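You operate a simulated robot arm through the tools that you are given. There is no shell and no other tool. Be economical: measure what you need, move in short steps, check, and stop when the job is done.

You are at the controls of a simulated two-armed robot. One attempt, no reset.

## Task
Take the bow out of the spare frame's top stave.
Fine: lay the straightedge on the rests, turn the brace screw with the green hex key till the gauge shows zero, put both back. Set down upright: steel straightedge.

It is judged by the outcome, as a careful person would: the job done as asked, and still so three seconds after it is handed in. It fails if anything else is knocked over, pushed out of place, dropped, spilled or broken.

## Robot
Two 7-joint arms with two-finger parallel grippers on one trunk, on a base that drives. Base frame: it is fixed to the floor where the robot stands at the start and does not move with it; the origin is under the middle of the robot, x ahead of it, y to its left, z up; the surface under the hand at the start is at about z = 750. Readings come in mm, degrees, newtons and seconds.
The left shoulder is at the start at [90, 171, 1213], the right one opposite. With the tool pointing down near the work surface each hand reaches from about 100 to 840 mm from the robot's upright axis, wherever it stands, measured 20 degrees to its own side. Places, roughly: bow gauge [900, 200, 1000]; brace screw [700, -100, 1100]; rests on the top stave [700, 200, 1100]. Payload 4.4 kg a hand.
The tool frame of a hand sits at the grasp point between the pads (the TCP): z along the fingers, y along the line on which they close. The tips reach 23 mm beyond it. The gripper opens to 94 mm. The fingers are 38 mm wide and 10 mm thick; the gripper's body (54 by 96 mm) begins 39 mm behind the TCP.
Orientation is told as [roll, pitch, yaw] about the base's x, y, z axes, in that order, counted from this pose: with the fingers straight down and closing along the base's y, the tool's x points along the base's -x, its y along +y and its z along -z.

## Interface
- The arms move only by the tool servo_tool. It takes "left_motion", "right_motion" or both (then of equal length, played together; a hand with none holds still); each is a list of rows, each a list of 7 numbers: the shift along the tool's x, y, z in cm, then the turn, a rotation vector about the tool's x, y, z in degrees, then the finger opening in cm, from 0 to 9.4. In form: [[dx, dy, dz, wx, wy, wz, grip], ...]. A call has 1 to 20 rows; each row shifts and turns the commanded pose from where the row before left it, along the tool's axes as they then stand. Rows are played at 5 a second. More than 50 mm and 8.6 degrees between two rows, or a gripper value outside its range, and nothing of the call is played. A pose out of reach is approached as far as the arm can. The call stops where the force on the tool passes 90 N (or 10 N more than at its start, if that is more) or the arm is blocked; 0.2 s more then pass. The fingers move at their own pace (about 72 mm/s each) and stop on an object; they squeeze with about 43 N. The grip force told is the motor's: it shows also when the fingers shut on nothing. Time passes only in rows, and 0.2 s behind the last, so rows that do not move let the fingers close. The reply holds the time, the measured pose of the TCP, the force on the tool along the base axes, the opening and the grip force, in the units named above and with some noise, with the torque about the TCP (base axes, N m) and any sound that the robot's microphone picked up.
- Cameras (640 x 400 px; columns grow to the right, rows downward): "scene" is now at [199.8, -16.5, 1370.6]; the picture's right is [-0.18, -0.98, 0.00], its down [-0.45, 0.08, -0.89] and it looks along [0.87, -0.16, -0.46] (base axes); focal length 214 px, centre (320, 200). "left" rides on the left gripper at [86, -16, -75] in its tool frame; the picture's right is [0.18, 0.98, 0.00], its down [-0.58, 0.11, -0.81] and it looks along [-0.79, 0.15, 0.59] (tool axes); focal length 243 px, centre (320, 200). "right" rides on the right gripper at [87, 16, -75] in its tool frame; the picture's right is [-0.18, 0.98, 0.00], its down [-0.58, -0.11, -0.81] and it looks along [-0.79, -0.15, 0.59] (tool axes); focal length 243 px, centre (320, 200). There is no depth. A picture from a camera that has moved, and an enlarged one, comes with that camera's place and axes in the base frame and with its lens.
- grab_frame(camera): a new picture of that camera. It takes no simulated time.
- lift_body(by): slides the trunk up (or, below 0, down) by that many mm; the arms and the scene camera ride with it, the base frame stays. It gives what a move gives, with no picture.
- roll_base(legs): drives the robot by 1 to 6 legs, each [ahead, left, turn to the left] in mm, mm and degrees, along the robot's own axes; the way and the turn of a leg run together, so that a leg with both is an arc; at most 1500 mm and 180 degrees a leg. The arms and the cameras ride along, it lands a little off, and it stops where it bumps. It gives what a move gives.
- aim_head(pan, tilt): turns the head with the scene camera to pan (to the left, within 80 degrees either way) and tilt (down, from -29 to 69), counted from straight ahead of the robot. It gives what a move gives.
- enlarge(camera, box): a new picture of the part [left, top, right, bottom] of that camera's present view, enlarged. It takes no simulated time.
- job_done(): hands the job in; it is judged then, once.

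Go step by step. Nothing tells you exact positions but the pictures and the camera data: compare them with the known pose of the tool, close in by small moves and look again before you grip or let go. The budget is 120 turns and 88 pictures, counting those below and the enlarged ones. Unless the task says otherwise, let go and move clear before handing in, and close with one line.

The tools are called after "Request:" as a command line: name --argument value ..., lists and objects as JSON in quotes. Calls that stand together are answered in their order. servo_tool: Moves the arms, as the interface text tells. Its arguments: {"type":"object","properties":{"left_motion":{"type":"array"},"right_motion":{"type":"array"}},"required":[]} The other tools are called the same way: lift_body (by) slides the trunk up or down; roll_base (legs) drives the base; aim_head (pan, tilt) turns the head that bears the scene camera; grab_frame (camera) takes a picture; enlarge (camera, box) takes an enlarged picture of a part of a camera's view; job_done () hands the job in.

At the start:

```text
t: 0.0
left_position: [515.9, 74.6, 1399.3]
left_orientation: [0.1, -0.2, 0.0]
left_wrist_force: [-0.8, -0.2, 0.4]
left_moment: [0.02, 0.01, -0.03]
left_finger_gap: 94.0
left_grasp_force: 0.1
right_position: [377.0, -263.7, 1379.4]
right_orientation: [0.1, 0.0, -0.1]
right_wrist_force: [0.3, 0.3, -0.1]
right_moment: [-0.03, 0.01, 0.0]
right_finger_gap: 94.1
right_grasp_force: 0.1
trunk travel left (down, up): [-225.0, 163.0]
robot x, y, heading: [-1.6, 2.9, 0.0]
head pan, tilt: [-10.3, 27.2]
```

scene: 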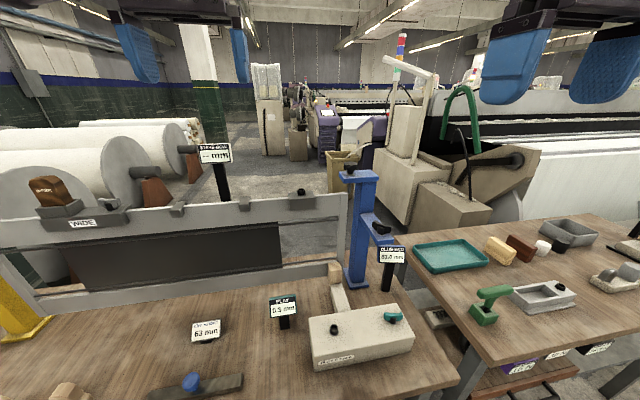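
right: 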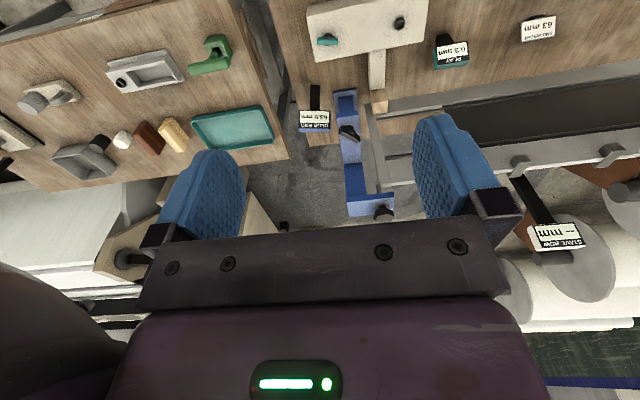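
left: 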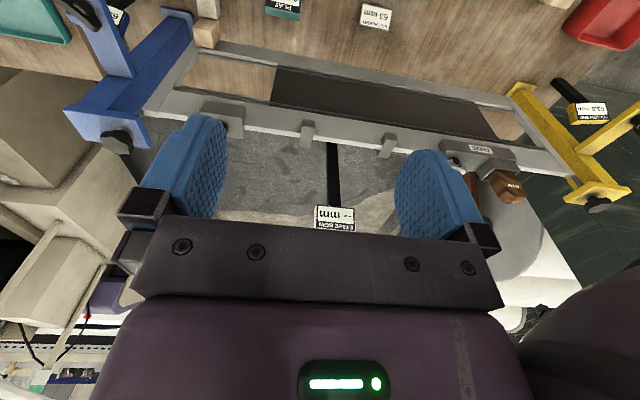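

I see a loom frame with a blue end and a yellow end, a top stave with rests, a bow gauge, and a side table with tools on the right. I'll enlarge a few parts first to find the straightedge, the hex key and the brace screw.

Request:
enlarge --camera "scene" --box '[0, 130, 320, 330]'

Request:
enlarge --camera "scene" --box '[260, 150, 460, 275]'

Request:
enlarge --camera "scene" --box '[400, 210, 640, 360]'

Request:
aim_head --pan 0 --tilt 60

Request:
grab_frame --camera "scene"

```text
2.00 times, centred on (160, 230) of scene
camera zoom: at [199.8, -16.5, 1370.6], right [-0.18, -0.98, 0.0], down [-0.45, 0.08, -0.89], along [0.87, -0.16, -0.46], focal length 429 px, centre (640, 140)
```

zoom: 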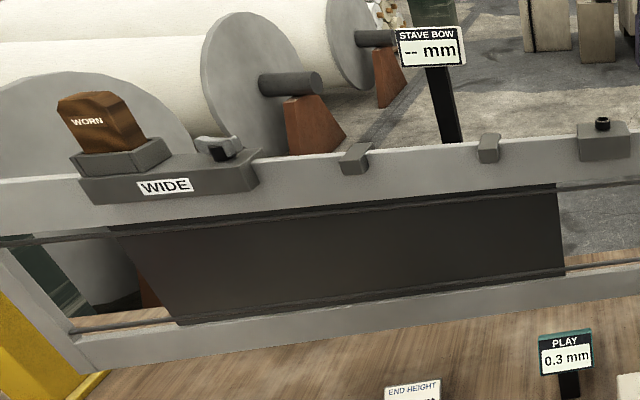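

```text
3.20 times, centred on (360, 212) of scene
camera zoom: at [199.8, -16.5, 1370.6], right [-0.18, -0.98, 0.0], down [-0.45, 0.08, -0.89], along [0.87, -0.16, -0.46], focal length 686 px, centre (192, 160)
```

zoom: 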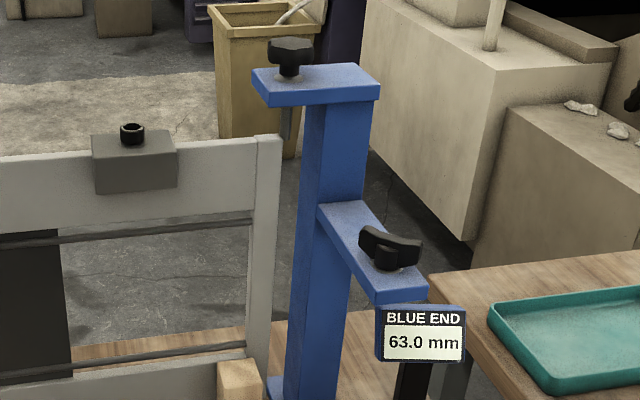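

```text
2.67 times, centred on (520, 285) of scene
camera zoom: at [199.8, -16.5, 1370.6], right [-0.18, -0.98, 0.0], down [-0.45, 0.08, -0.89], along [0.87, -0.16, -0.46], focal length 572 px, centre (-213, -27)
```

zoom: 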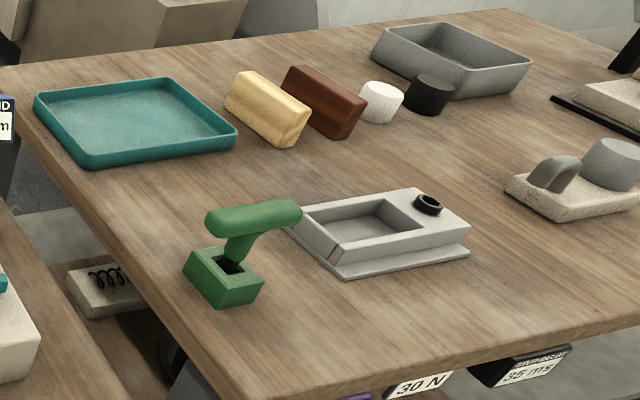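

```text
t: 1.0
left_position: [517.2, 72.4, 1399.9]
left_orientation: [0.0, 0.1, 0.0]
left_wrist_force: [-0.1, 0.9, 0.1]
left_moment: [0.01, 0.01, -0.01]
left_finger_gap: 94.0
left_grasp_force: 0.0
right_position: [376.1, -263.4, 1381.4]
right_orientation: [0.1, 0.0, -0.1]
right_wrist_force: [-0.1, -1.5, 0.0]
right_moment: [0.02, 0.01, -0.01]
right_finger_gap: 94.1
right_grasp_force: 0.0
trunk travel left (down, up): [-225.0, 163.0]
robot x, y, heading: [0.6, -5.1, -0.1]
head pan, tilt: [0.0, 60.0]
```

```text
81 pictures are left
camera scene: at [176.6, -0.1, 1324.2], right [0.0, -1.0, 0.0], down [-0.87, 0.0, -0.5], along [0.5, 0.0, -0.87], focal length 214 px, centre (320, 200)
```

scene: 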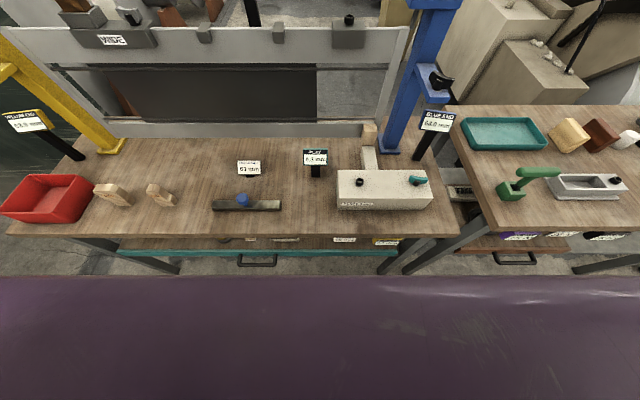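

The green hex key stands in a holder on the right table, and the brace screw is the socket on the block at the stave's right end. The dark bar with the blue knob is probably the straightedge, so I'll enlarge it.

Request:
enlarge --camera "scene" --box '[190, 150, 350, 250]'

Request:
enlarge --camera "scene" --box '[460, 130, 640, 242]'

Request:
enlarge --camera "scene" --box '[160, 0, 400, 150]'

```text
4.00 times, centred on (270, 200) of scene
camera zoom: at [176.6, -0.1, 1324.2], right [0.0, -1.0, 0.0], down [-0.87, 0.0, -0.5], along [0.5, 0.0, -0.87], focal length 858 px, centre (520, 200)
```

zoom: 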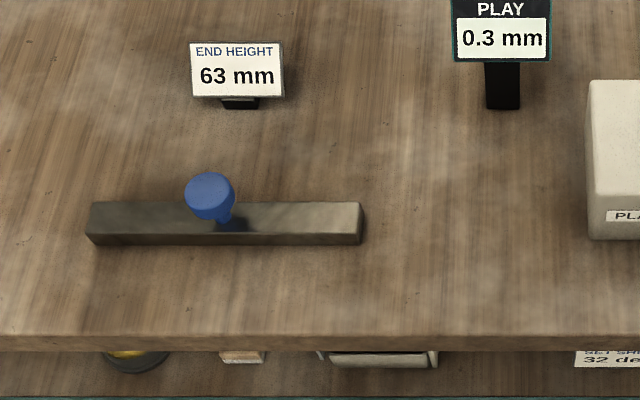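

```text
3.56 times, centred on (550, 186) of scene
camera zoom: at [176.6, -0.1, 1324.2], right [0.0, -1.0, 0.0], down [-0.87, 0.0, -0.5], along [0.5, 0.0, -0.87], focal length 763 px, centre (-498, 250)
```

zoom: 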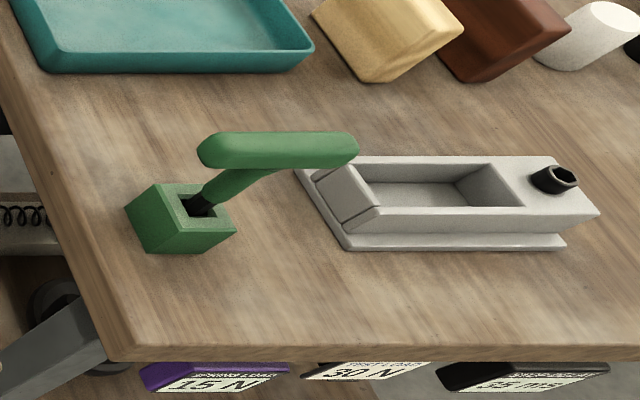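

```text
2.67 times, centred on (280, 75) of scene
camera zoom: at [176.6, -0.1, 1324.2], right [0.0, -1.0, 0.0], down [-0.87, 0.0, -0.5], along [0.5, 0.0, -0.87], focal length 572 px, centre (427, 533)
```

zoom: 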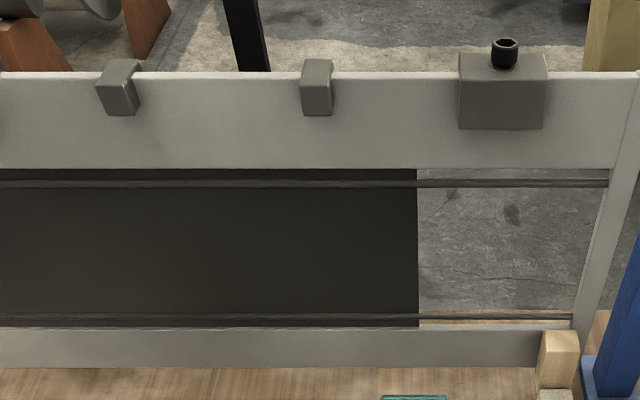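

I take the straightedge to be near [478, 214], its knob top near z 820 and its rests near [709, 90 and 242, 1110]. The hex key's T-handle is near [513, -560, 880]. I'll bring the left hand above the straightedge and look at it.

Request:
servo_tool --left_motion '[[0.4, 1.4, -0.0, 0, 0, 0, 9.4], [0.4, 1.4, 4.5, 0, 0, 0, 9.4], [0.4, 1.4, 4.5, 0, 0, 0, 9.4], [0.4, 1.4, 4.5, 0, 0, 0, 9.4], [0.4, 1.4, 4.5, 0, 0, 0, 9.4], [0.4, 1.4, 4.5, 0, 0, 0, 9.4], [0.4, 1.4, 4.5, 0, 0, 0, 9.4], [0.4, 1.4, 4.5, 0, 0, 0, 9.4], [0.4, 1.4, 4.5, 0, 0, 0, 9.4], [0.4, 1.4, 4.0, 0, 0, 0, 9.4], [0, 0, 0, 0, 0, 0, 9.4]]'

Request:
grab_frame --camera "left"

Request:
grab_frame --camera "scene"

```text
t: 3.4
left_position: [476.4, 214.8, 998.5]
left_orientation: [0.0, -0.1, 0.0]
left_wrist_force: [-0.7, -0.5, 0.9]
left_moment: [0.04, 0.01, -0.02]
left_finger_gap: 93.9
left_grasp_force: 0.1
right_position: [376.9, -263.8, 1380.7]
right_orientation: [0.1, 0.0, -0.1]
right_wrist_force: [0.4, 0.5, 0.6]
right_moment: [-0.01, 0.03, 0.03]
right_finger_gap: 94.1
right_grasp_force: 0.0
trunk travel left (down, up): [-225.0, 163.0]
robot x, y, heading: [-0.2, -0.4, 0.1]
head pan, tilt: [0.0, 60.0]
```

```text
77 pictures are left
camera left: at [389.8, 198.2, 1072.8], right [-0.18, 0.98, 0.0], down [0.58, 0.11, 0.81], along [0.79, 0.15, -0.59], focal length 243 px, centre (320, 200)
```

left: 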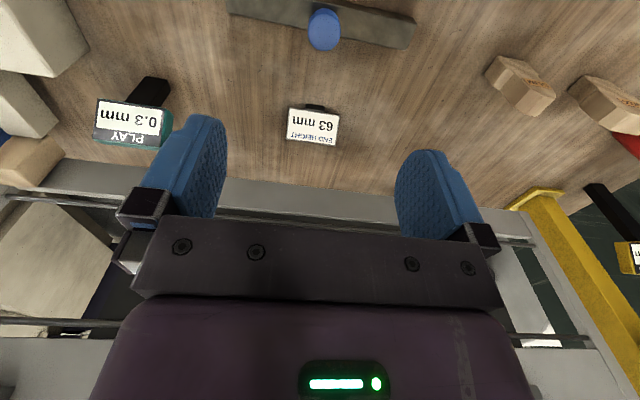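

```text
76 pictures are left
camera scene: at [176.4, -0.5, 1324.2], right [0.0, -1.0, 0.0], down [-0.87, 0.0, -0.5], along [0.5, 0.0, -0.87], focal length 214 px, centre (320, 200)
```

scene: 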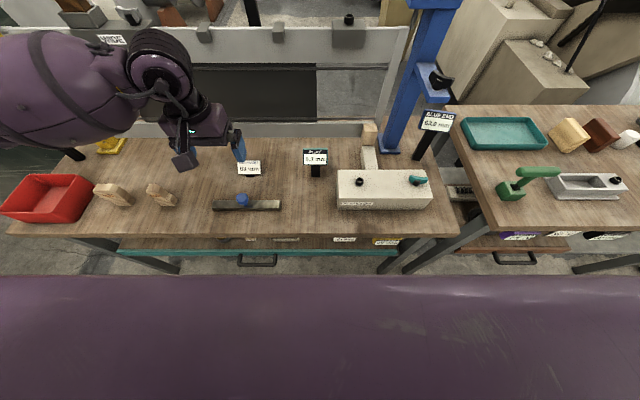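

The knob triangulates to about [474, 216, 820]. I'll lower the hand to just above it and check.

Request:
servo_tool --left_motion '[[0.1, 0.1, 4.0, 0, 0, 0, 9.4], [0.1, 0, 4.0, 0, 0, 0, 9.4], [0, 0, 4.0, 0, 0, 0, 9.4], [0, 0, 0, 0, 0, 0, 9.4]]'

Request:
grab_frame --camera "left"

Request:
enlarge --camera "scene" --box '[160, 110, 320, 240]'

```text
t: 4.4
left_position: [473.8, 215.1, 878.4]
left_orientation: [0.0, -0.2, 0.0]
left_wrist_force: [0.2, 0.3, 0.1]
left_moment: [0.0, 0.02, -0.03]
left_finger_gap: 94.1
left_grasp_force: 0.0
right_position: [376.3, -264.3, 1380.0]
right_orientation: [0.1, 0.0, -0.1]
right_wrist_force: [0.2, -0.3, 0.7]
right_moment: [0.05, 0.0, 0.01]
right_finger_gap: 94.0
right_grasp_force: 0.1
trunk travel left (down, up): [-225.0, 163.0]
robot x, y, heading: [-0.2, -3.5, 0.1]
head pan, tilt: [0.0, 60.0]
```

```text
75 pictures are left
camera left: at [387.3, 200.2, 953.6], right [-0.18, 0.98, 0.0], down [0.58, 0.11, 0.81], along [0.79, 0.15, -0.59], focal length 243 px, centre (320, 200)
```

left: 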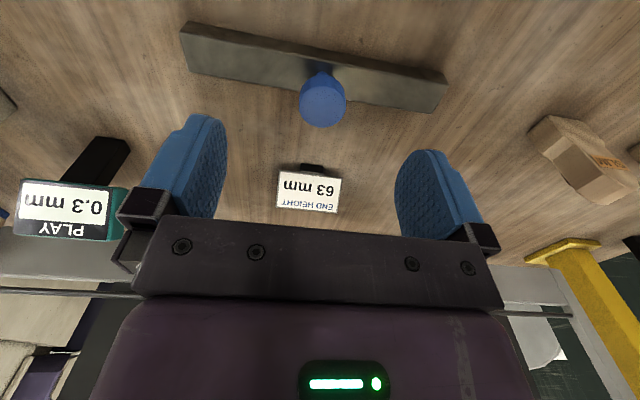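

```text
3.08 times, centred on (240, 175) of scene
camera zoom: at [176.1, -0.2, 1324.2], right [0.0, -1.0, 0.0], down [-0.87, 0.0, -0.5], along [0.5, 0.0, -0.87], focal length 660 px, centre (566, 277)
```

zoom: 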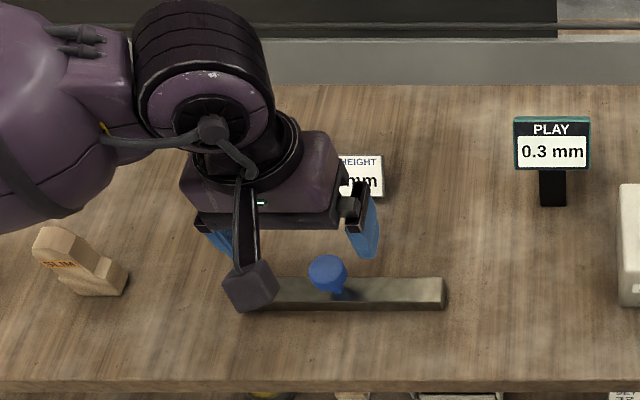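

The knob sits at about [477, 217, 808]. I'll go down to TCP z 803, which leaves the tips about 10 mm over the bar, and look before closing.

Request:
servo_tool --left_motion '[[-0.3, 0.2, 2.5, 0, 0, 0, 9.4], [0, 0, 2.5, 0, 0, 0, 9.4], [0, 0, 2.5, 0, 0, 0, 9.4], [0, 0, 0, 0, 0, 0, 9.4]]'

Request:
grab_frame --camera "left"

Request:
enlarge --camera "scene" --box '[180, 140, 310, 230]'

```text
t: 5.4
left_position: [476.9, 218.4, 804.9]
left_orientation: [0.1, 0.0, 0.0]
left_wrist_force: [-0.2, -0.1, -0.3]
left_moment: [-0.01, 0.03, 0.0]
left_finger_gap: 94.3
left_grasp_force: 0.0
right_position: [376.8, -263.3, 1380.6]
right_orientation: [0.1, 0.0, 0.0]
right_wrist_force: [0.1, 0.4, -0.1]
right_moment: [-0.01, 0.02, 0.01]
right_finger_gap: 93.8
right_grasp_force: 0.0
trunk travel left (down, up): [-225.0, 163.0]
robot x, y, heading: [-1.1, -1.3, -0.1]
head pan, tilt: [0.0, 60.0]
```

```text
73 pictures are left
camera left: at [390.1, 202.6, 878.9], right [-0.18, 0.98, 0.0], down [0.58, 0.11, 0.81], along [0.79, 0.15, -0.59], focal length 243 px, centre (320, 200)
```

left: 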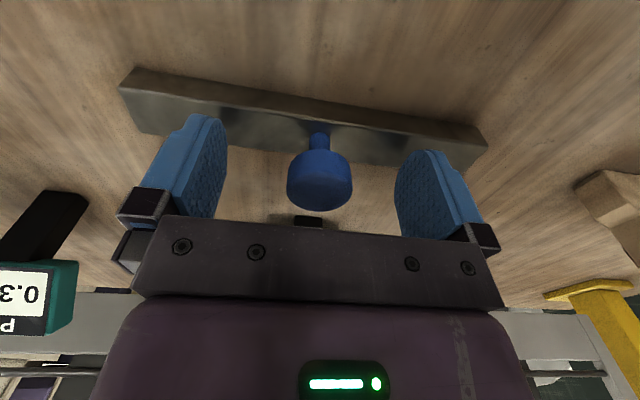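

```text
4.44 times, centred on (245, 185) of scene
camera zoom: at [176.2, -0.2, 1324.2], right [0.0, -1.0, 0.0], down [-0.87, 0.0, -0.5], along [0.5, 0.0, -0.87], focal length 953 px, centre (653, 267)
```

zoom: 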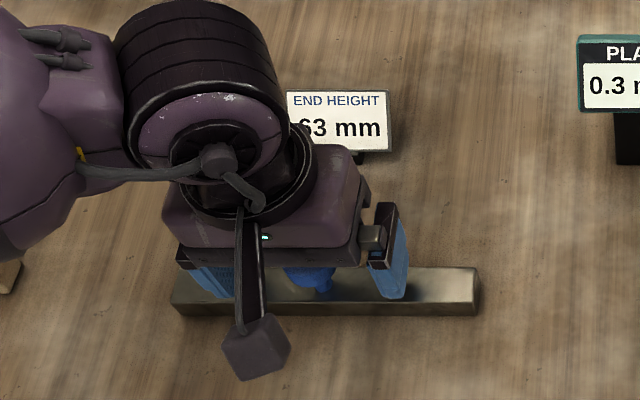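

The knob's head is centred on the grasp point. I'll close the fingers and lift a little.

Request:
servo_tool --left_motion '[[0, 0, 0, 0, 0, 0, 5.0], [0, 0, 0, 0, 0, 0, 2.5], [0, 0, 0, 0, 0, 0, 1.5], [0, 0, 0, 0, 0, 0, 1.5], [0, 0, -1, 0, 0, 0, 1.5], [0, 0, -2, 0, 0, 0, 1.5], [0, 0, -3, 0, 0, 0, 1.5], [0, 0, 0, 0, 0, 0, 1.5]]'

Request:
grab_frame --camera "left"

```text
t: 7.2
left_position: [477.2, 217.4, 865.1]
left_orientation: [0.0, 0.0, 0.0]
left_wrist_force: [0.4, 0.3, -3.5]
left_moment: [-0.01, 0.03, -0.03]
left_finger_gap: 31.3
left_grasp_force: 42.5
right_position: [376.6, -262.5, 1380.0]
right_orientation: [0.1, 0.0, -0.2]
right_wrist_force: [1.2, -0.1, 0.3]
right_moment: [-0.01, 0.01, -0.03]
right_finger_gap: 94.0
right_grasp_force: 0.1
trunk travel left (down, up): [-225.0, 163.0]
robot x, y, heading: [4.8, -0.9, 0.1]
head pan, tilt: [0.0, 60.0]
```

```text
71 pictures are left
camera left: at [390.3, 202.2, 938.9], right [-0.18, 0.98, 0.0], down [0.58, 0.11, 0.81], along [0.79, 0.15, -0.59], focal length 243 px, centre (320, 200)
```

left: 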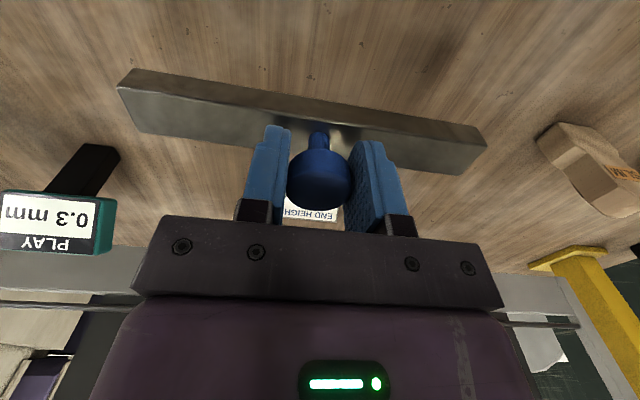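

I have the straightedge. I'll raise it and stop short of the stave to measure the rests with the wrist camera.

Request:
servo_tool --left_motion '[[0, 0, -4, 0, 0, 0, 1.5], [0, 0, -4.5, 0, 0, 0, 1.5], [0, -0.5, -4.5, 0, 0, 0, 1.5], [0, -0.5, -4.5, 0, 0, 0, 1.5], [0, -0.5, -4.5, 0, 0, 0, 1.5], [0, -0.5, -4.5, 0, 0, 0, 1.5], [0, -0.5, -4.5, 0, 0, 0, 1.5], [-1.0, -0.5, -4.0, 0, 0, 0, 1.5], [-2.5, -0.5, -3, 0, 0, 0, 1.5], [-2.5, -0.5, -2, 0, 0, 0, 1.5], [-2.5, -0.5, 0, 0, 0, 0, 1.5], [-1, -0.5, 0, 0, 0, 0, 1.5], [0, 0, 0, 0, 0, 0, 1.5]]'

Request:
grab_frame --camera "left"

Request:
aim_head --pan 10 --tilt 25

Request:
grab_frame --camera "scene"

```text
t: 10.0
left_position: [571.9, 167.5, 1264.5]
left_orientation: [-0.1, -0.1, 0.0]
left_wrist_force: [-0.1, 0.0, -4.0]
left_moment: [0.03, 0.02, 0.03]
left_finger_gap: 31.7
left_grasp_force: 42.9
right_position: [376.7, -262.5, 1381.1]
right_orientation: [0.1, 0.0, -0.1]
right_wrist_force: [-0.3, -0.1, -0.6]
right_moment: [-0.01, 0.03, -0.02]
right_finger_gap: 93.9
right_grasp_force: 0.0
trunk travel left (down, up): [-225.0, 163.0]
robot x, y, heading: [1.3, -0.8, -0.1]
head pan, tilt: [0.0, 60.0]
```

```text
70 pictures are left
camera left: at [484.7, 152.1, 1339.2], right [-0.18, 0.98, 0.0], down [0.58, 0.11, 0.81], along [0.79, 0.15, -0.59], focal length 243 px, centre (320, 200)
```

left: 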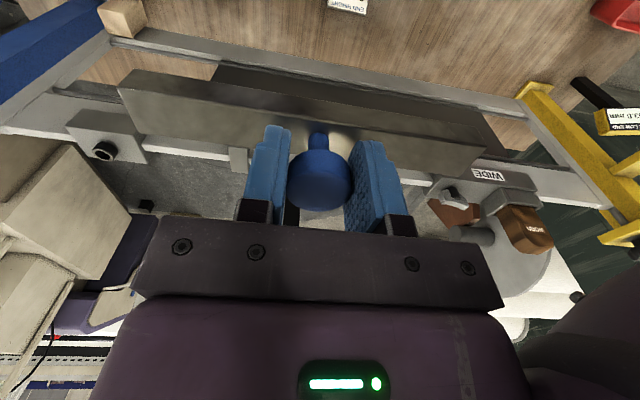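

```text
t: 11.0
left_position: [572.5, 167.7, 1264.9]
left_orientation: [0.1, -0.1, 0.1]
left_wrist_force: [-1.2, 0.8, -3.7]
left_moment: [-0.01, 0.0, -0.01]
left_finger_gap: 31.2
left_grasp_force: 43.4
right_position: [377.4, -263.1, 1379.2]
right_orientation: [0.1, 0.0, -0.1]
right_wrist_force: [0.9, -0.6, 0.3]
right_moment: [0.0, 0.02, 0.0]
right_finger_gap: 93.8
right_grasp_force: 0.0
trunk travel left (down, up): [-225.0, 163.0]
robot x, y, heading: [1.1, -0.1, 0.2]
head pan, tilt: [10.0, 25.0]
```

```text
69 pictures are left
camera scene: at [200.8, 15.9, 1374.0], right [0.17, -0.98, 0.0], down [-0.42, -0.07, -0.91], along [0.89, 0.16, -0.42], focal length 214 px, centre (320, 200)
```

scene: 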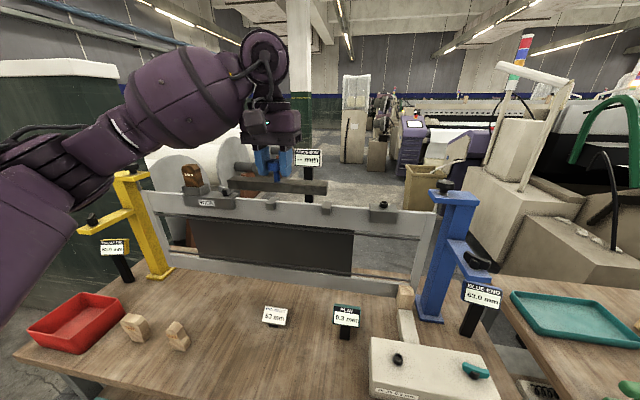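

The held bar hides the rests from the wrist camera, so I'll enlarge the scene view. I'll also bring the right hand nearer the brace screw for a second viewpoint.

Request:
enlarge --camera "scene" --box '[220, 150, 420, 275]'

Request:
servo_tool --right_motion '[[-2.5, 3.0, 0, 0, 0, 5, 9.4], [-2.5, 3.0, 0, 0, 0, 5, 9.4], [-2.5, 3.0, 0, 0, 0, 5, 9.4], [-2.5, 3.0, 0, 0, 0, 5, 9.4], [0, 3.0, 0, 0, 0, 5, 9.4], [0, 2.0, 0, 0, 0, 5, 9.4], [0, 0, 0, 0, 0, 0, 9.4]]'

Request:
grab_frame --camera "right"

```text
3.20 times, centred on (320, 212) of scene
camera zoom: at [200.8, 15.9, 1374.0], right [0.17, -0.98, 0.0], down [-0.42, -0.07, -0.91], along [0.89, 0.16, -0.42], focal length 686 px, centre (320, 160)
```

zoom: 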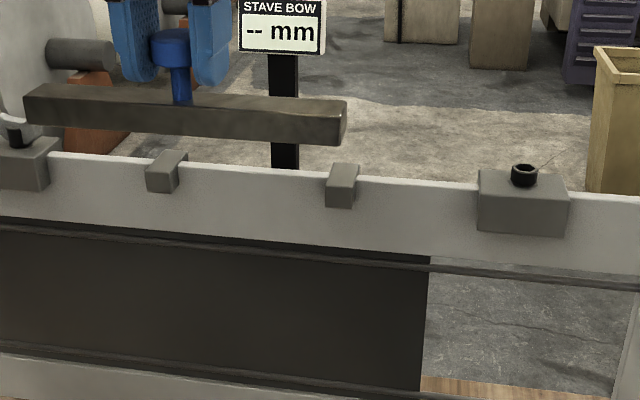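

```text
t: 12.6
left_position: [570.6, 167.2, 1265.2]
left_orientation: [0.1, -0.1, 0.0]
left_wrist_force: [-1.4, 0.2, -2.6]
left_moment: [0.01, 0.03, 0.0]
left_finger_gap: 31.4
left_grasp_force: 43.4
right_position: [510.1, -113.1, 1381.5]
right_orientation: [0.2, 0.0, -30.2]
right_wrist_force: [-0.3, -0.8, -0.1]
right_moment: [-0.01, -0.02, 0.0]
right_finger_gap: 93.9
right_grasp_force: 0.1
trunk travel left (down, up): [-225.0, 163.0]
robot x, y, heading: [1.2, -2.8, 0.0]
head pan, tilt: [10.0, 25.0]
```

```text
67 pictures are left
camera right: at [443.1, -56.8, 1456.6], right [0.65, 0.76, 0.0], down [0.45, -0.39, 0.81], along [0.61, -0.53, -0.59], focal length 243 px, centre (320, 200)
```

right: 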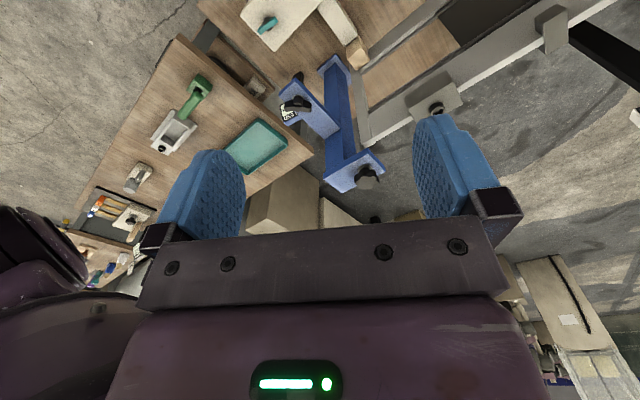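

The screw is at about [710, -58, 1136]. I'll turn the right hand the other way to see the rests from the side.

Request:
servo_tool --right_motion '[[0, 0, 0, 0, 0, -8.5, 9.4], [0, 0, 0, 0, 0, -8.5, 9.4], [0, 0, 0, 0, 0, -8.5, 9.4], [0, 0, 0, 0, 0, -8.5, 9.4], [0, 0, 0, 0, 0, -8.5, 9.4], [0, 0, 0, 0, 0, -8.5, 9.4], [0, 0, 0, 0, 0, -8.5, 9.4], [0, 0, 0, 0, 0, 0, 9.4]]'

Request:
grab_frame --camera "right"

```text
t: 14.4
left_position: [571.8, 167.8, 1264.6]
left_orientation: [0.0, 0.0, 0.0]
left_wrist_force: [-0.1, 0.9, -3.0]
left_moment: [0.03, 0.03, 0.0]
left_finger_gap: 31.2
left_grasp_force: 42.8
right_position: [510.0, -111.2, 1380.4]
right_orientation: [0.1, 0.0, 29.6]
right_wrist_force: [-0.8, -0.6, 0.0]
right_moment: [0.03, -0.01, 0.02]
right_finger_gap: 94.3
right_grasp_force: 0.0
trunk travel left (down, up): [-225.0, 163.0]
robot x, y, heading: [3.0, 2.0, -0.1]
head pan, tilt: [10.0, 25.0]
```

```text
66 pictures are left
camera right: at [427.0, -141.7, 1456.4], right [-0.32, 0.95, 0.0], down [0.56, 0.19, 0.81], along [0.76, 0.26, -0.59], focal length 243 px, centre (320, 200)
```

right: 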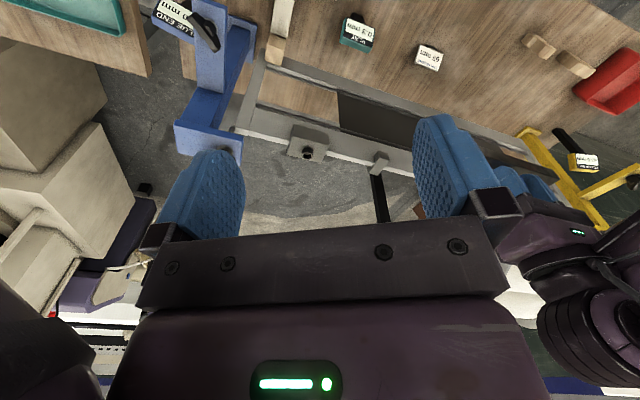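

Request:
enlarge --camera "right" --box '[280, 100, 440, 200]'

```text
4.00 times, centred on (360, 150) of right
camera zoom: at [427.0, -141.7, 1456.4], right [-0.32, 0.95, 0.0], down [0.56, 0.19, 0.81], along [0.76, 0.26, -0.59], focal length 970 px, centre (160, 400)
```

zoom: 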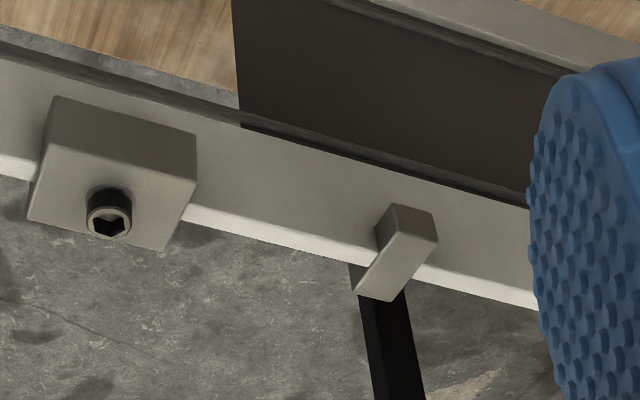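

I put the rests at x≈713, y≈86 and 242, with their tops at z≈1124. I'll move the bar over them at [713, 164], lower it to 20 mm above, and check.

Request:
servo_tool --left_motion '[[-2.5, -0.1, 0, 0, 0, 0, 1.5], [-4, -0.2, 0, 0, 0, 0, 1.5], [-4, 0, 0, 0, 0, 0, 1.5], [-3.6, 0, 0, 0, 0, 0, 1.5], [0, 0, 2, 0, 0, 0, 1.5], [0, 0, 2.5, 0, 0, 0, 1.5], [0, 0, 2.0, 0, 0, 0, 1.5], [0, 0, 0, 0, 0, 0, 1.5]]'

Request:
grab_frame --camera "right"

Request:
enlarge --camera "scene" --box '[220, 150, 420, 275]'

```text
t: 16.2
left_position: [712.0, 165.3, 1199.4]
left_orientation: [-0.1, -0.1, 0.0]
left_wrist_force: [-0.1, 0.5, -3.3]
left_moment: [0.03, 0.02, 0.0]
left_finger_gap: 31.4
left_grasp_force: 42.6
right_position: [509.0, -110.5, 1380.4]
right_orientation: [0.1, 0.1, 29.4]
right_wrist_force: [0.5, -0.7, -0.5]
right_moment: [-0.02, 0.06, -0.03]
right_finger_gap: 93.9
right_grasp_force: 0.1
trunk travel left (down, up): [-225.0, 163.0]
robot x, y, heading: [-1.7, 0.3, -0.1]
head pan, tilt: [10.0, 25.0]
```

```text
64 pictures are left
camera right: at [426.8, -141.7, 1456.5], right [-0.32, 0.95, 0.0], down [0.56, 0.19, 0.81], along [0.76, 0.26, -0.59], focal length 243 px, centre (320, 200)
```

right: 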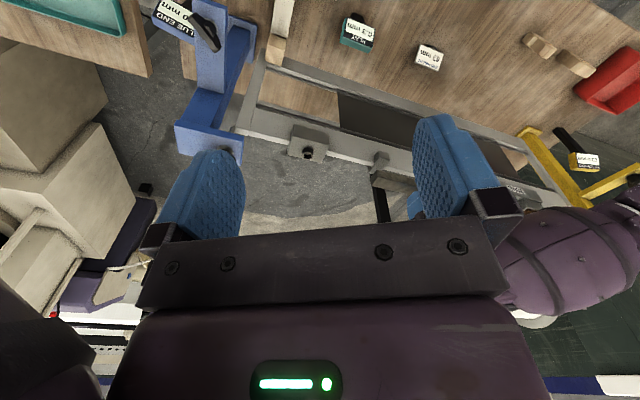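

```text
3.20 times, centred on (320, 212) of scene
camera zoom: at [200.6, 15.8, 1374.2], right [0.17, -0.98, 0.0], down [-0.42, -0.07, -0.91], along [0.89, 0.16, -0.42], focal length 686 px, centre (320, 160)
```

zoom: 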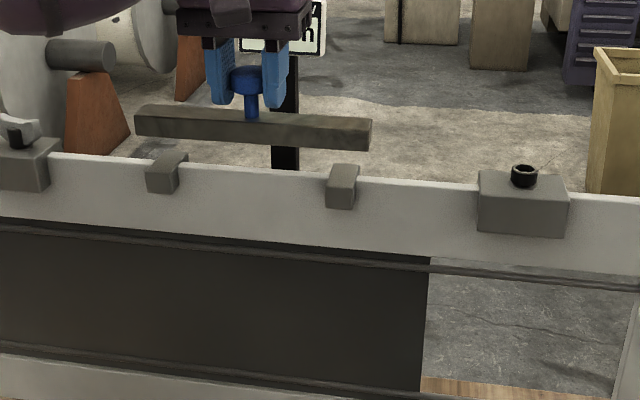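

Request:
enlarge --camera "right" --box '[300, 120, 428, 220]'

```text
4.00 times, centred on (364, 170) of right
camera zoom: at [426.8, -141.7, 1456.5], right [-0.32, 0.95, 0.0], down [0.56, 0.19, 0.81], along [0.76, 0.26, -0.59], focal length 970 px, centre (144, 320)
```

zoom: 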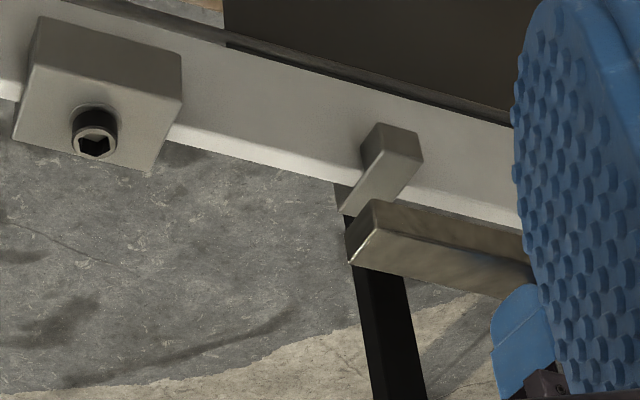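

Bar and rests line up. I'll lower the bar in small steps and watch the force.

Request:
servo_tool --left_motion '[[0, 0, 0.8, 0, 0, 0, 1.5], [0, 0, 0.6, 0, 0, 0, 1.5], [0, 0, 0.2, 0, 0, 0, 1.5], [0, 0, 0, 0, 0, 0, 1.5]]'

Request:
enlarge --camera "scene" --box '[240, 150, 360, 225]'

```text
t: 17.2
left_position: [713.1, 164.5, 1183.0]
left_orientation: [0.1, 0.0, 0.0]
left_wrist_force: [0.5, 0.1, -4.2]
left_moment: [0.01, 0.02, -0.01]
left_finger_gap: 31.6
left_grasp_force: 43.2
right_position: [510.6, -111.4, 1381.0]
right_orientation: [0.1, 0.0, 29.4]
right_wrist_force: [0.6, 0.0, 0.6]
right_moment: [0.01, -0.01, 0.01]
right_finger_gap: 94.0
right_grasp_force: 0.1
trunk travel left (down, up): [-225.0, 163.0]
robot x, y, heading: [1.8, 3.7, 0.3]
head pan, tilt: [10.0, 25.0]
```

```text
5.33 times, centred on (300, 188) of scene
camera zoom: at [200.9, 16.0, 1374.1], right [0.17, -0.98, 0.0], down [-0.42, -0.07, -0.91], along [0.89, 0.16, -0.42], focal length 1144 px, centre (427, 267)
```

zoom: 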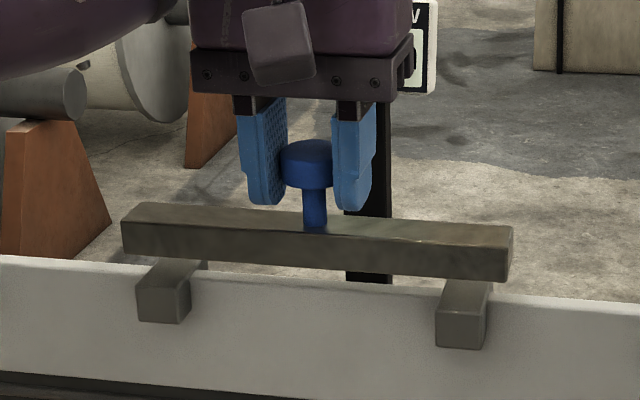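

Request:
servo_tool --left_motion '[[0, 0, 0.2, 0, 0, 0, 1.5], [0, 0, 0.2, 0, 0, 0, 1.5], [0, 0, 0, 0, 0, 0, 1.5]]'

Request:
enlarge --camera "scene" --box '[240, 150, 360, 225]'

Request:
enlarge --camera "right" --box '[330, 140, 426, 200]'

```text
t: 18.0
left_position: [713.2, 164.2, 1178.8]
left_orientation: [0.0, 0.1, 0.1]
left_wrist_force: [-0.8, 0.6, -3.9]
left_moment: [0.01, 0.05, 0.0]
left_finger_gap: 31.2
left_grasp_force: 43.0
right_position: [510.7, -110.8, 1380.8]
right_orientation: [0.2, 0.0, 29.5]
right_wrist_force: [0.8, 0.5, 0.1]
right_moment: [0.01, -0.01, 0.02]
right_finger_gap: 94.2
right_grasp_force: 0.0
trunk travel left (down, up): [-225.0, 163.0]
robot x, y, heading: [1.9, -3.4, 0.0]
head pan, tilt: [10.0, 25.0]
```

```text
5.33 times, centred on (300, 188) of scene
camera zoom: at [200.9, 16.0, 1374.1], right [0.17, -0.98, 0.0], down [-0.42, -0.07, -0.91], along [0.89, 0.16, -0.42], focal length 1144 px, centre (427, 267)
```

zoom: 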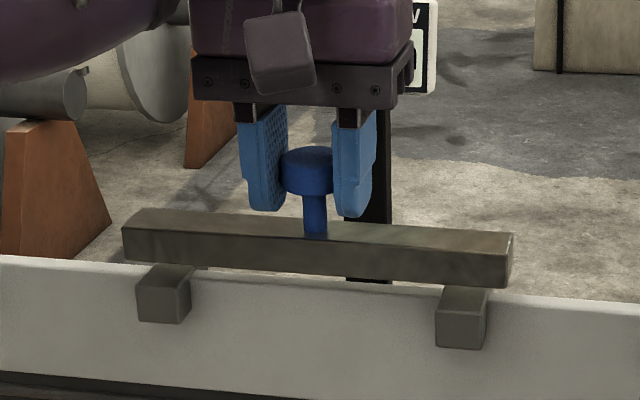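

```text
6.67 times, centred on (378, 170) of right
camera zoom: at [427.1, -141.6, 1456.3], right [-0.32, 0.95, 0.0], down [0.56, 0.19, 0.81], along [0.76, 0.26, -0.59], focal length 1618 px, centre (-67, 400)
```

zoom: 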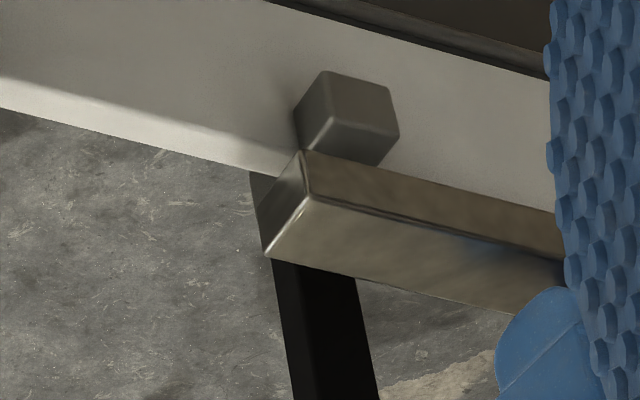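

Not in contact yet. I'll keep lowering gently.

Request:
servo_tool --left_motion '[[0, 0, 0.2, 0, 0, 0, 1.5], [0, 0, 0.2, 0, 0, 0, 1.5], [0, 0, 0, 0, 0, 0, 1.5]]'

Request:
enlarge --camera "right" --box '[330, 140, 426, 200]'

```text
t: 18.8
left_position: [713.1, 165.8, 1176.2]
left_orientation: [-0.1, 0.0, -0.1]
left_wrist_force: [0.1, 0.0, -3.0]
left_moment: [0.02, 0.05, 0.02]
left_finger_gap: 31.4
left_grasp_force: 42.8
right_position: [509.9, -111.0, 1380.5]
right_orientation: [0.1, 0.1, 29.4]
right_wrist_force: [-0.2, 0.0, -0.5]
right_moment: [0.0, 0.02, -0.03]
right_finger_gap: 94.1
right_grasp_force: 0.1
trunk travel left (down, up): [-225.0, 163.0]
robot x, y, heading: [-2.1, 0.7, -0.1]
head pan, tilt: [10.0, 25.0]
```

```text
6.67 times, centred on (378, 170) of right
camera zoom: at [427.1, -141.6, 1456.3], right [-0.32, 0.95, 0.0], down [0.56, 0.19, 0.81], along [0.76, 0.26, -0.59], focal length 1618 px, centre (-67, 400)
```

zoom: 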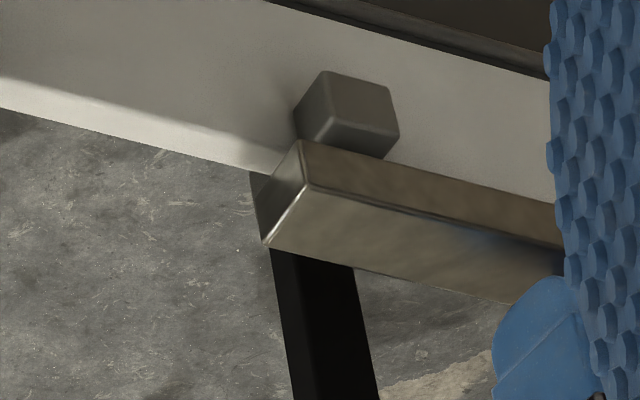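

Request:
servo_tool --left_motion '[[0, 0, 0.15, 0, 0, 0, 1.5], [0, 0, 0.15, 0, 0, 0, 1.5], [0, 0, 0, 0, 0, 0, 1.5]]'

Request:
enlarge --camera "scene" --box '[240, 140, 360, 215]'

```text
t: 19.6
left_position: [713.4, 165.1, 1172.8]
left_orientation: [0.0, 0.0, 0.0]
left_wrist_force: [0.1, 0.3, -3.4]
left_moment: [-0.01, 0.02, -0.02]
left_finger_gap: 31.5
left_grasp_force: 43.2
right_position: [510.5, -111.3, 1381.2]
right_orientation: [0.1, 0.0, 29.4]
right_wrist_force: [-0.4, 0.2, -0.6]
right_moment: [0.0, 0.0, -0.01]
right_finger_gap: 93.7
right_grasp_force: 0.1
trunk travel left (down, up): [-225.0, 163.0]
robot x, y, heading: [-1.9, -2.0, -0.0]
head pan, tilt: [10.0, 25.0]
```

```text
5.33 times, centred on (300, 178) of scene
camera zoom: at [200.9, 16.0, 1374.1], right [0.17, -0.98, 0.0], down [-0.42, -0.07, -0.91], along [0.89, 0.16, -0.42], focal length 1144 px, centre (427, 320)
```

zoom: 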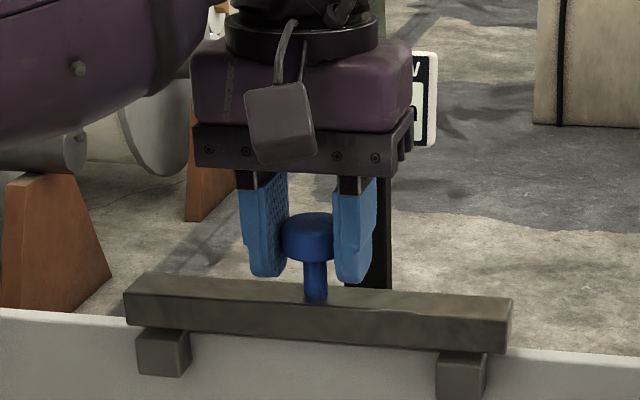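

Request:
servo_tool --left_motion '[[0, 0, 0.15, 0, 0, 0, 1.5], [0, 0, 0.15, 0, 0, 0, 1.5], [0, 0, 0.15, 0, 0, 0, 1.5], [0, 0, 0, 0, 0, 0, 1.5]]'

Request:
enlarge --camera "scene" --box '[240, 140, 360, 215]'

Request:
enlarge --camera "right" --box '[330, 140, 426, 200]'

```text
t: 20.6
left_position: [713.2, 163.7, 1166.6]
left_orientation: [-0.1, 0.0, 0.0]
left_wrist_force: [0.0, 0.3, -2.8]
left_moment: [0.02, 0.04, 0.01]
left_finger_gap: 31.3
left_grasp_force: 43.4
right_position: [509.6, -110.2, 1381.3]
right_orientation: [0.2, 0.0, 29.3]
right_wrist_force: [0.6, -0.2, 0.6]
right_moment: [0.0, -0.01, -0.02]
right_finger_gap: 93.9
right_grasp_force: 0.1
trunk travel left (down, up): [-225.0, 163.0]
robot x, y, heading: [-1.4, 4.8, 0.0]
head pan, tilt: [10.0, 25.0]
```

```text
5.33 times, centred on (300, 178) of scene
camera zoom: at [200.9, 16.0, 1374.1], right [0.17, -0.98, 0.0], down [-0.42, -0.07, -0.91], along [0.89, 0.16, -0.42], focal length 1144 px, centre (427, 320)
```

zoom: 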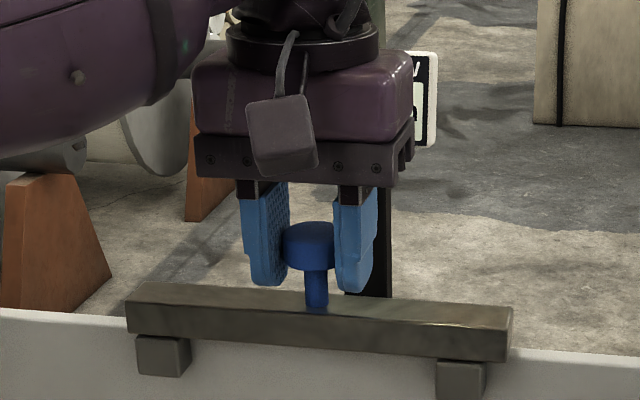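

```text
6.67 times, centred on (378, 170) of right
camera zoom: at [427.1, -141.6, 1456.3], right [-0.32, 0.95, 0.0], down [0.56, 0.19, 0.81], along [0.76, 0.26, -0.59], focal length 1618 px, centre (-67, 400)
```

zoom: 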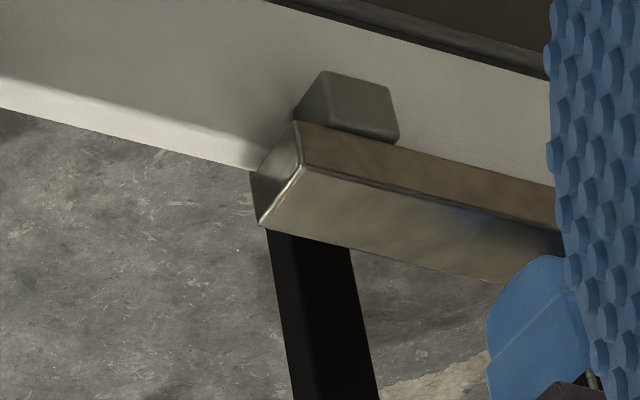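

The bar's front edge is nearly flush with the front of the rests, so I'll shift it back 6 mm and keep lowering slowly.

Request:
servo_tool --left_motion '[[-0.3, 0, 0, 0, 0, 0, 1.5], [-0.3, 0, 0, 0, 0, 0, 1.5], [0, 0, 0.15, 0, 0, 0, 1.5], [0, 0, 0.15, 0, 0, 0, 1.5], [0, 0, 0, 0, 0, 0, 1.5]]'

Request:
enlarge --camera "right" --box '[330, 140, 426, 200]'

```text
t: 21.8
left_position: [719.3, 166.2, 1166.5]
left_orientation: [0.0, -0.3, 0.0]
left_wrist_force: [3.9, 1.8, 6.0]
left_moment: [0.36, -0.07, -0.11]
left_finger_gap: 31.3
left_grasp_force: 43.0
right_position: [508.9, -111.6, 1381.5]
right_orientation: [0.0, -0.1, 29.3]
right_wrist_force: [0.6, 0.3, 0.0]
right_moment: [0.05, 0.02, 0.01]
right_finger_gap: 93.9
right_grasp_force: 0.1
trunk travel left (down, up): [-225.0, 163.0]
robot x, y, heading: [2.5, 1.9, 0.0]
head pan, tilt: [10.0, 25.0]
```

```text
6.67 times, centred on (378, 170) of right
camera zoom: at [426.4, -141.6, 1456.9], right [-0.32, 0.95, 0.0], down [0.56, 0.19, 0.81], along [0.76, 0.26, -0.59], focal length 1618 px, centre (-67, 400)
```

zoom: 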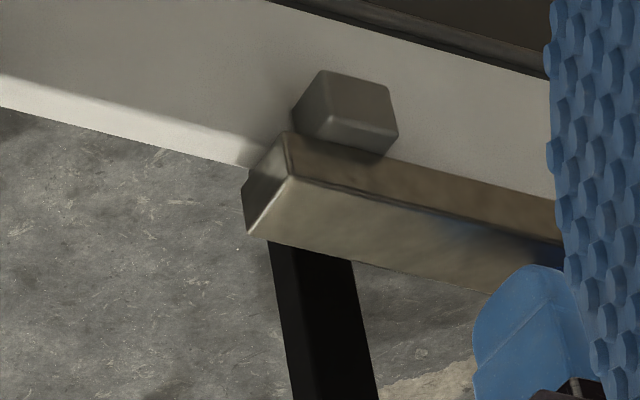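

It's in contact now, about 9 N of support. I'll release slowly and raise the hand clear.

Request:
servo_tool --left_motion '[[0, 0, 0, 0, 0, 0, 3.3], [0, 0, 0, 0, 0, 0, 4.5], [0, 0, 0, 0, 0, 0, 7], [0, 0, 0, 0, 0, 0, 7], [0, 0, -2, 0, 0, 0, 7], [0, 0, -3, 0, 0, 0, 7], [0, 0, -4, 0, 0, 0, 7], [0, 0, -4, 0, 0, 0, 7], [3, 0, 0, 0, 0, 0, 7], [4, 0, 0, 0, 0, 0, 7], [4, 2, 0, 0, 0, 0, 7], [4, 3, 0, 0, 0, 0, 7], [4, 4, 0, 0, 0, 0, 7], [0, 4, 0, 0, 0, 0, 7], [0, 4, 0, 0, 0, 0, 7]]'

Request:
grab_frame --camera "scene"

Request:
enlarge --camera "scene" --box '[220, 130, 380, 230]'

```text
refused: row 13 steps farther than a row can; nothing moved
```

```text
53 pictures are left
camera scene: at [200.3, 16.0, 1374.4], right [0.17, -0.98, 0.0], down [-0.42, -0.07, -0.91], along [0.89, 0.16, -0.42], focal length 214 px, centre (320, 200)
```

scene: 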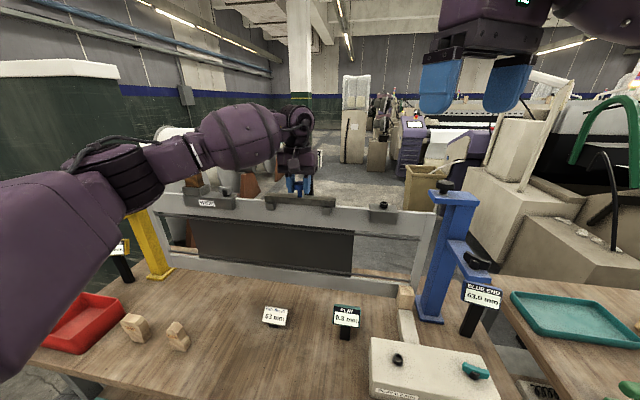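

```text
4.00 times, centred on (300, 180) of scene
camera zoom: at [200.3, 16.0, 1374.4], right [0.17, -0.98, 0.0], down [-0.42, -0.07, -0.91], along [0.89, 0.16, -0.42], focal length 858 px, centre (400, 280)
```

zoom: 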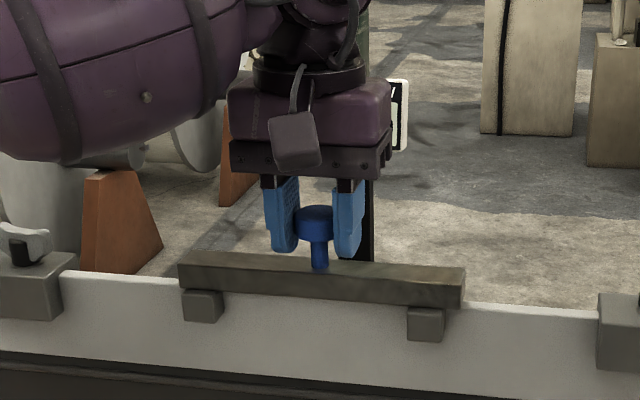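

The bar looks seated. I'll send the release and retreat again, with rows within the limit.

Request:
servo_tool --left_motion '[[0, 0, 0, 0, 0, 0, 3.3], [0, 0, 0, 0, 0, 0, 4.5], [0, 0, 0, 0, 0, 0, 7], [0, 0, 0, 0, 0, 0, 7], [0, 0, -2, 0, 0, 0, 7], [0, 0, -3, 0, 0, 0, 7], [0, 0, -4, 0, 0, 0, 7], [0, 0, -4, 0, 0, 0, 7], [3, 0, 0, 0, 0, 0, 7], [4, 0, 0, 0, 0, 0, 7], [4, 2, 0, 0, 0, 0, 7], [4, 3, 0, 0, 0, 0, 7], [3, 4, 0, 0, 0, 0, 7], [0, 4, 0, 0, 0, 0, 7], [0, 4, 0, 0, 0, 0, 7]]'

Request:
enlarge --camera "scene" --box '[220, 130, 420, 255]'

```text
t: 25.0
left_position: [537.8, 335.5, 1295.4]
left_orientation: [-0.1, -0.1, 0.1]
left_wrist_force: [-0.4, -0.3, 0.4]
left_moment: [-0.05, 0.0, 0.01]
left_finger_gap: 70.2
left_grasp_force: 0.1
right_position: [508.9, -111.2, 1382.8]
right_orientation: [0.0, -0.1, 29.3]
right_wrist_force: [-1.0, 0.5, 0.1]
right_moment: [-0.02, -0.02, -0.02]
right_finger_gap: 94.0
right_grasp_force: 0.0
trunk travel left (down, up): [-225.0, 163.0]
robot x, y, heading: [-0.4, -2.8, -0.0]
head pan, tilt: [10.0, 25.0]
```

```text
3.20 times, centred on (320, 192) of scene
camera zoom: at [199.7, 17.1, 1374.4], right [0.17, -0.98, 0.0], down [-0.42, -0.07, -0.91], along [0.89, 0.16, -0.42], focal length 686 px, centre (320, 224)
```

zoom: 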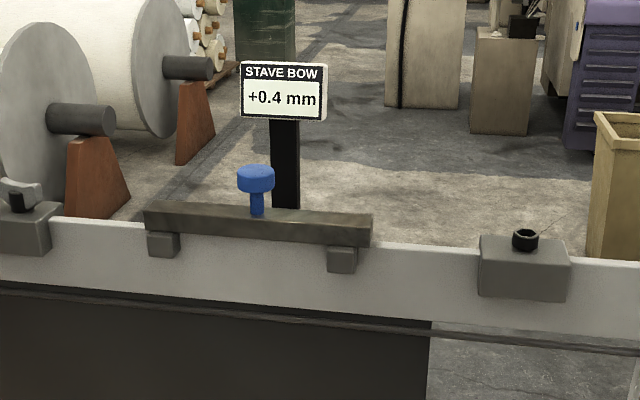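

The gauge now reads +0.4 mm. Next I'll fetch the hex key with the right hand, squaring the yaw and moving above the holder.

Request:
servo_tool --right_motion '[[0, 0, 0, 0, 0, 7.35, 9.4], [0, 0, 0, 0, 0, 7.35, 9.4], [0, 0, 0, 0, 0, 7.35, 9.4], [0, 0, 0, 0, 0, 7.35, 9.4], [0, -4.5, 0, 0, 0, 0, 9.4], [0, -4.9, 0, 0, 0, 0, 9.4], [0, -4.9, 0, 0, 0, 0, 9.4], [0, -4.9, 0, 0, 0, 0, 9.4], [0, -4.9, 0, 0, 0, 0, 9.4], [0, -4.9, 0, 0, 0, 0, 9.4], [0, -4.9, 0, 0, 0, 0, 9.4], [0, -4.9, 0, 0, 0, 0, 9.4], [0, -4.5, 0, 0, 0, 0, 9.4], [0, 0, 4.5, 0, 0, 0, 9.4], [0, 0, 4.9, 0, 0, 0, 9.4], [0, 0, 4.9, 0, 0, 0, 9.4], [0, 0, 4.9, 0, 0, 0, 9.4], [0, 0, 4.9, 0, 0, 0, 9.4], [0, 0, 4.0, 0, 0, 0, 9.4], [0, 0, 0, 0, 0, 0, 9.4]]'

Request:
grab_frame --camera "right"

```text
t: 29.2
left_position: [538.4, 335.6, 1296.3]
left_orientation: [0.0, 0.0, 0.0]
left_wrist_force: [-0.4, 0.5, -0.8]
left_moment: [-0.02, -0.02, -0.04]
left_finger_gap: 70.2
left_grasp_force: 0.1
right_position: [509.4, -544.9, 1099.0]
right_orientation: [0.2, -0.1, 0.0]
right_wrist_force: [0.1, 0.2, 0.4]
right_moment: [-0.01, -0.01, 0.03]
right_finger_gap: 94.1
right_grasp_force: 0.0
trunk travel left (down, up): [-225.0, 163.0]
robot x, y, heading: [1.7, 3.1, 0.2]
head pan, tilt: [10.0, 25.0]
```

```text
50 pictures are left
camera right: at [423.4, -530.6, 1174.3], right [0.18, 0.98, 0.0], down [0.58, -0.11, 0.81], along [0.79, -0.15, -0.59], focal length 243 px, centre (320, 200)
```

right: 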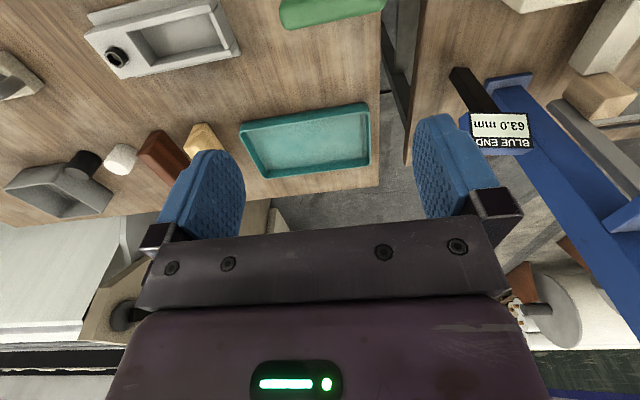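

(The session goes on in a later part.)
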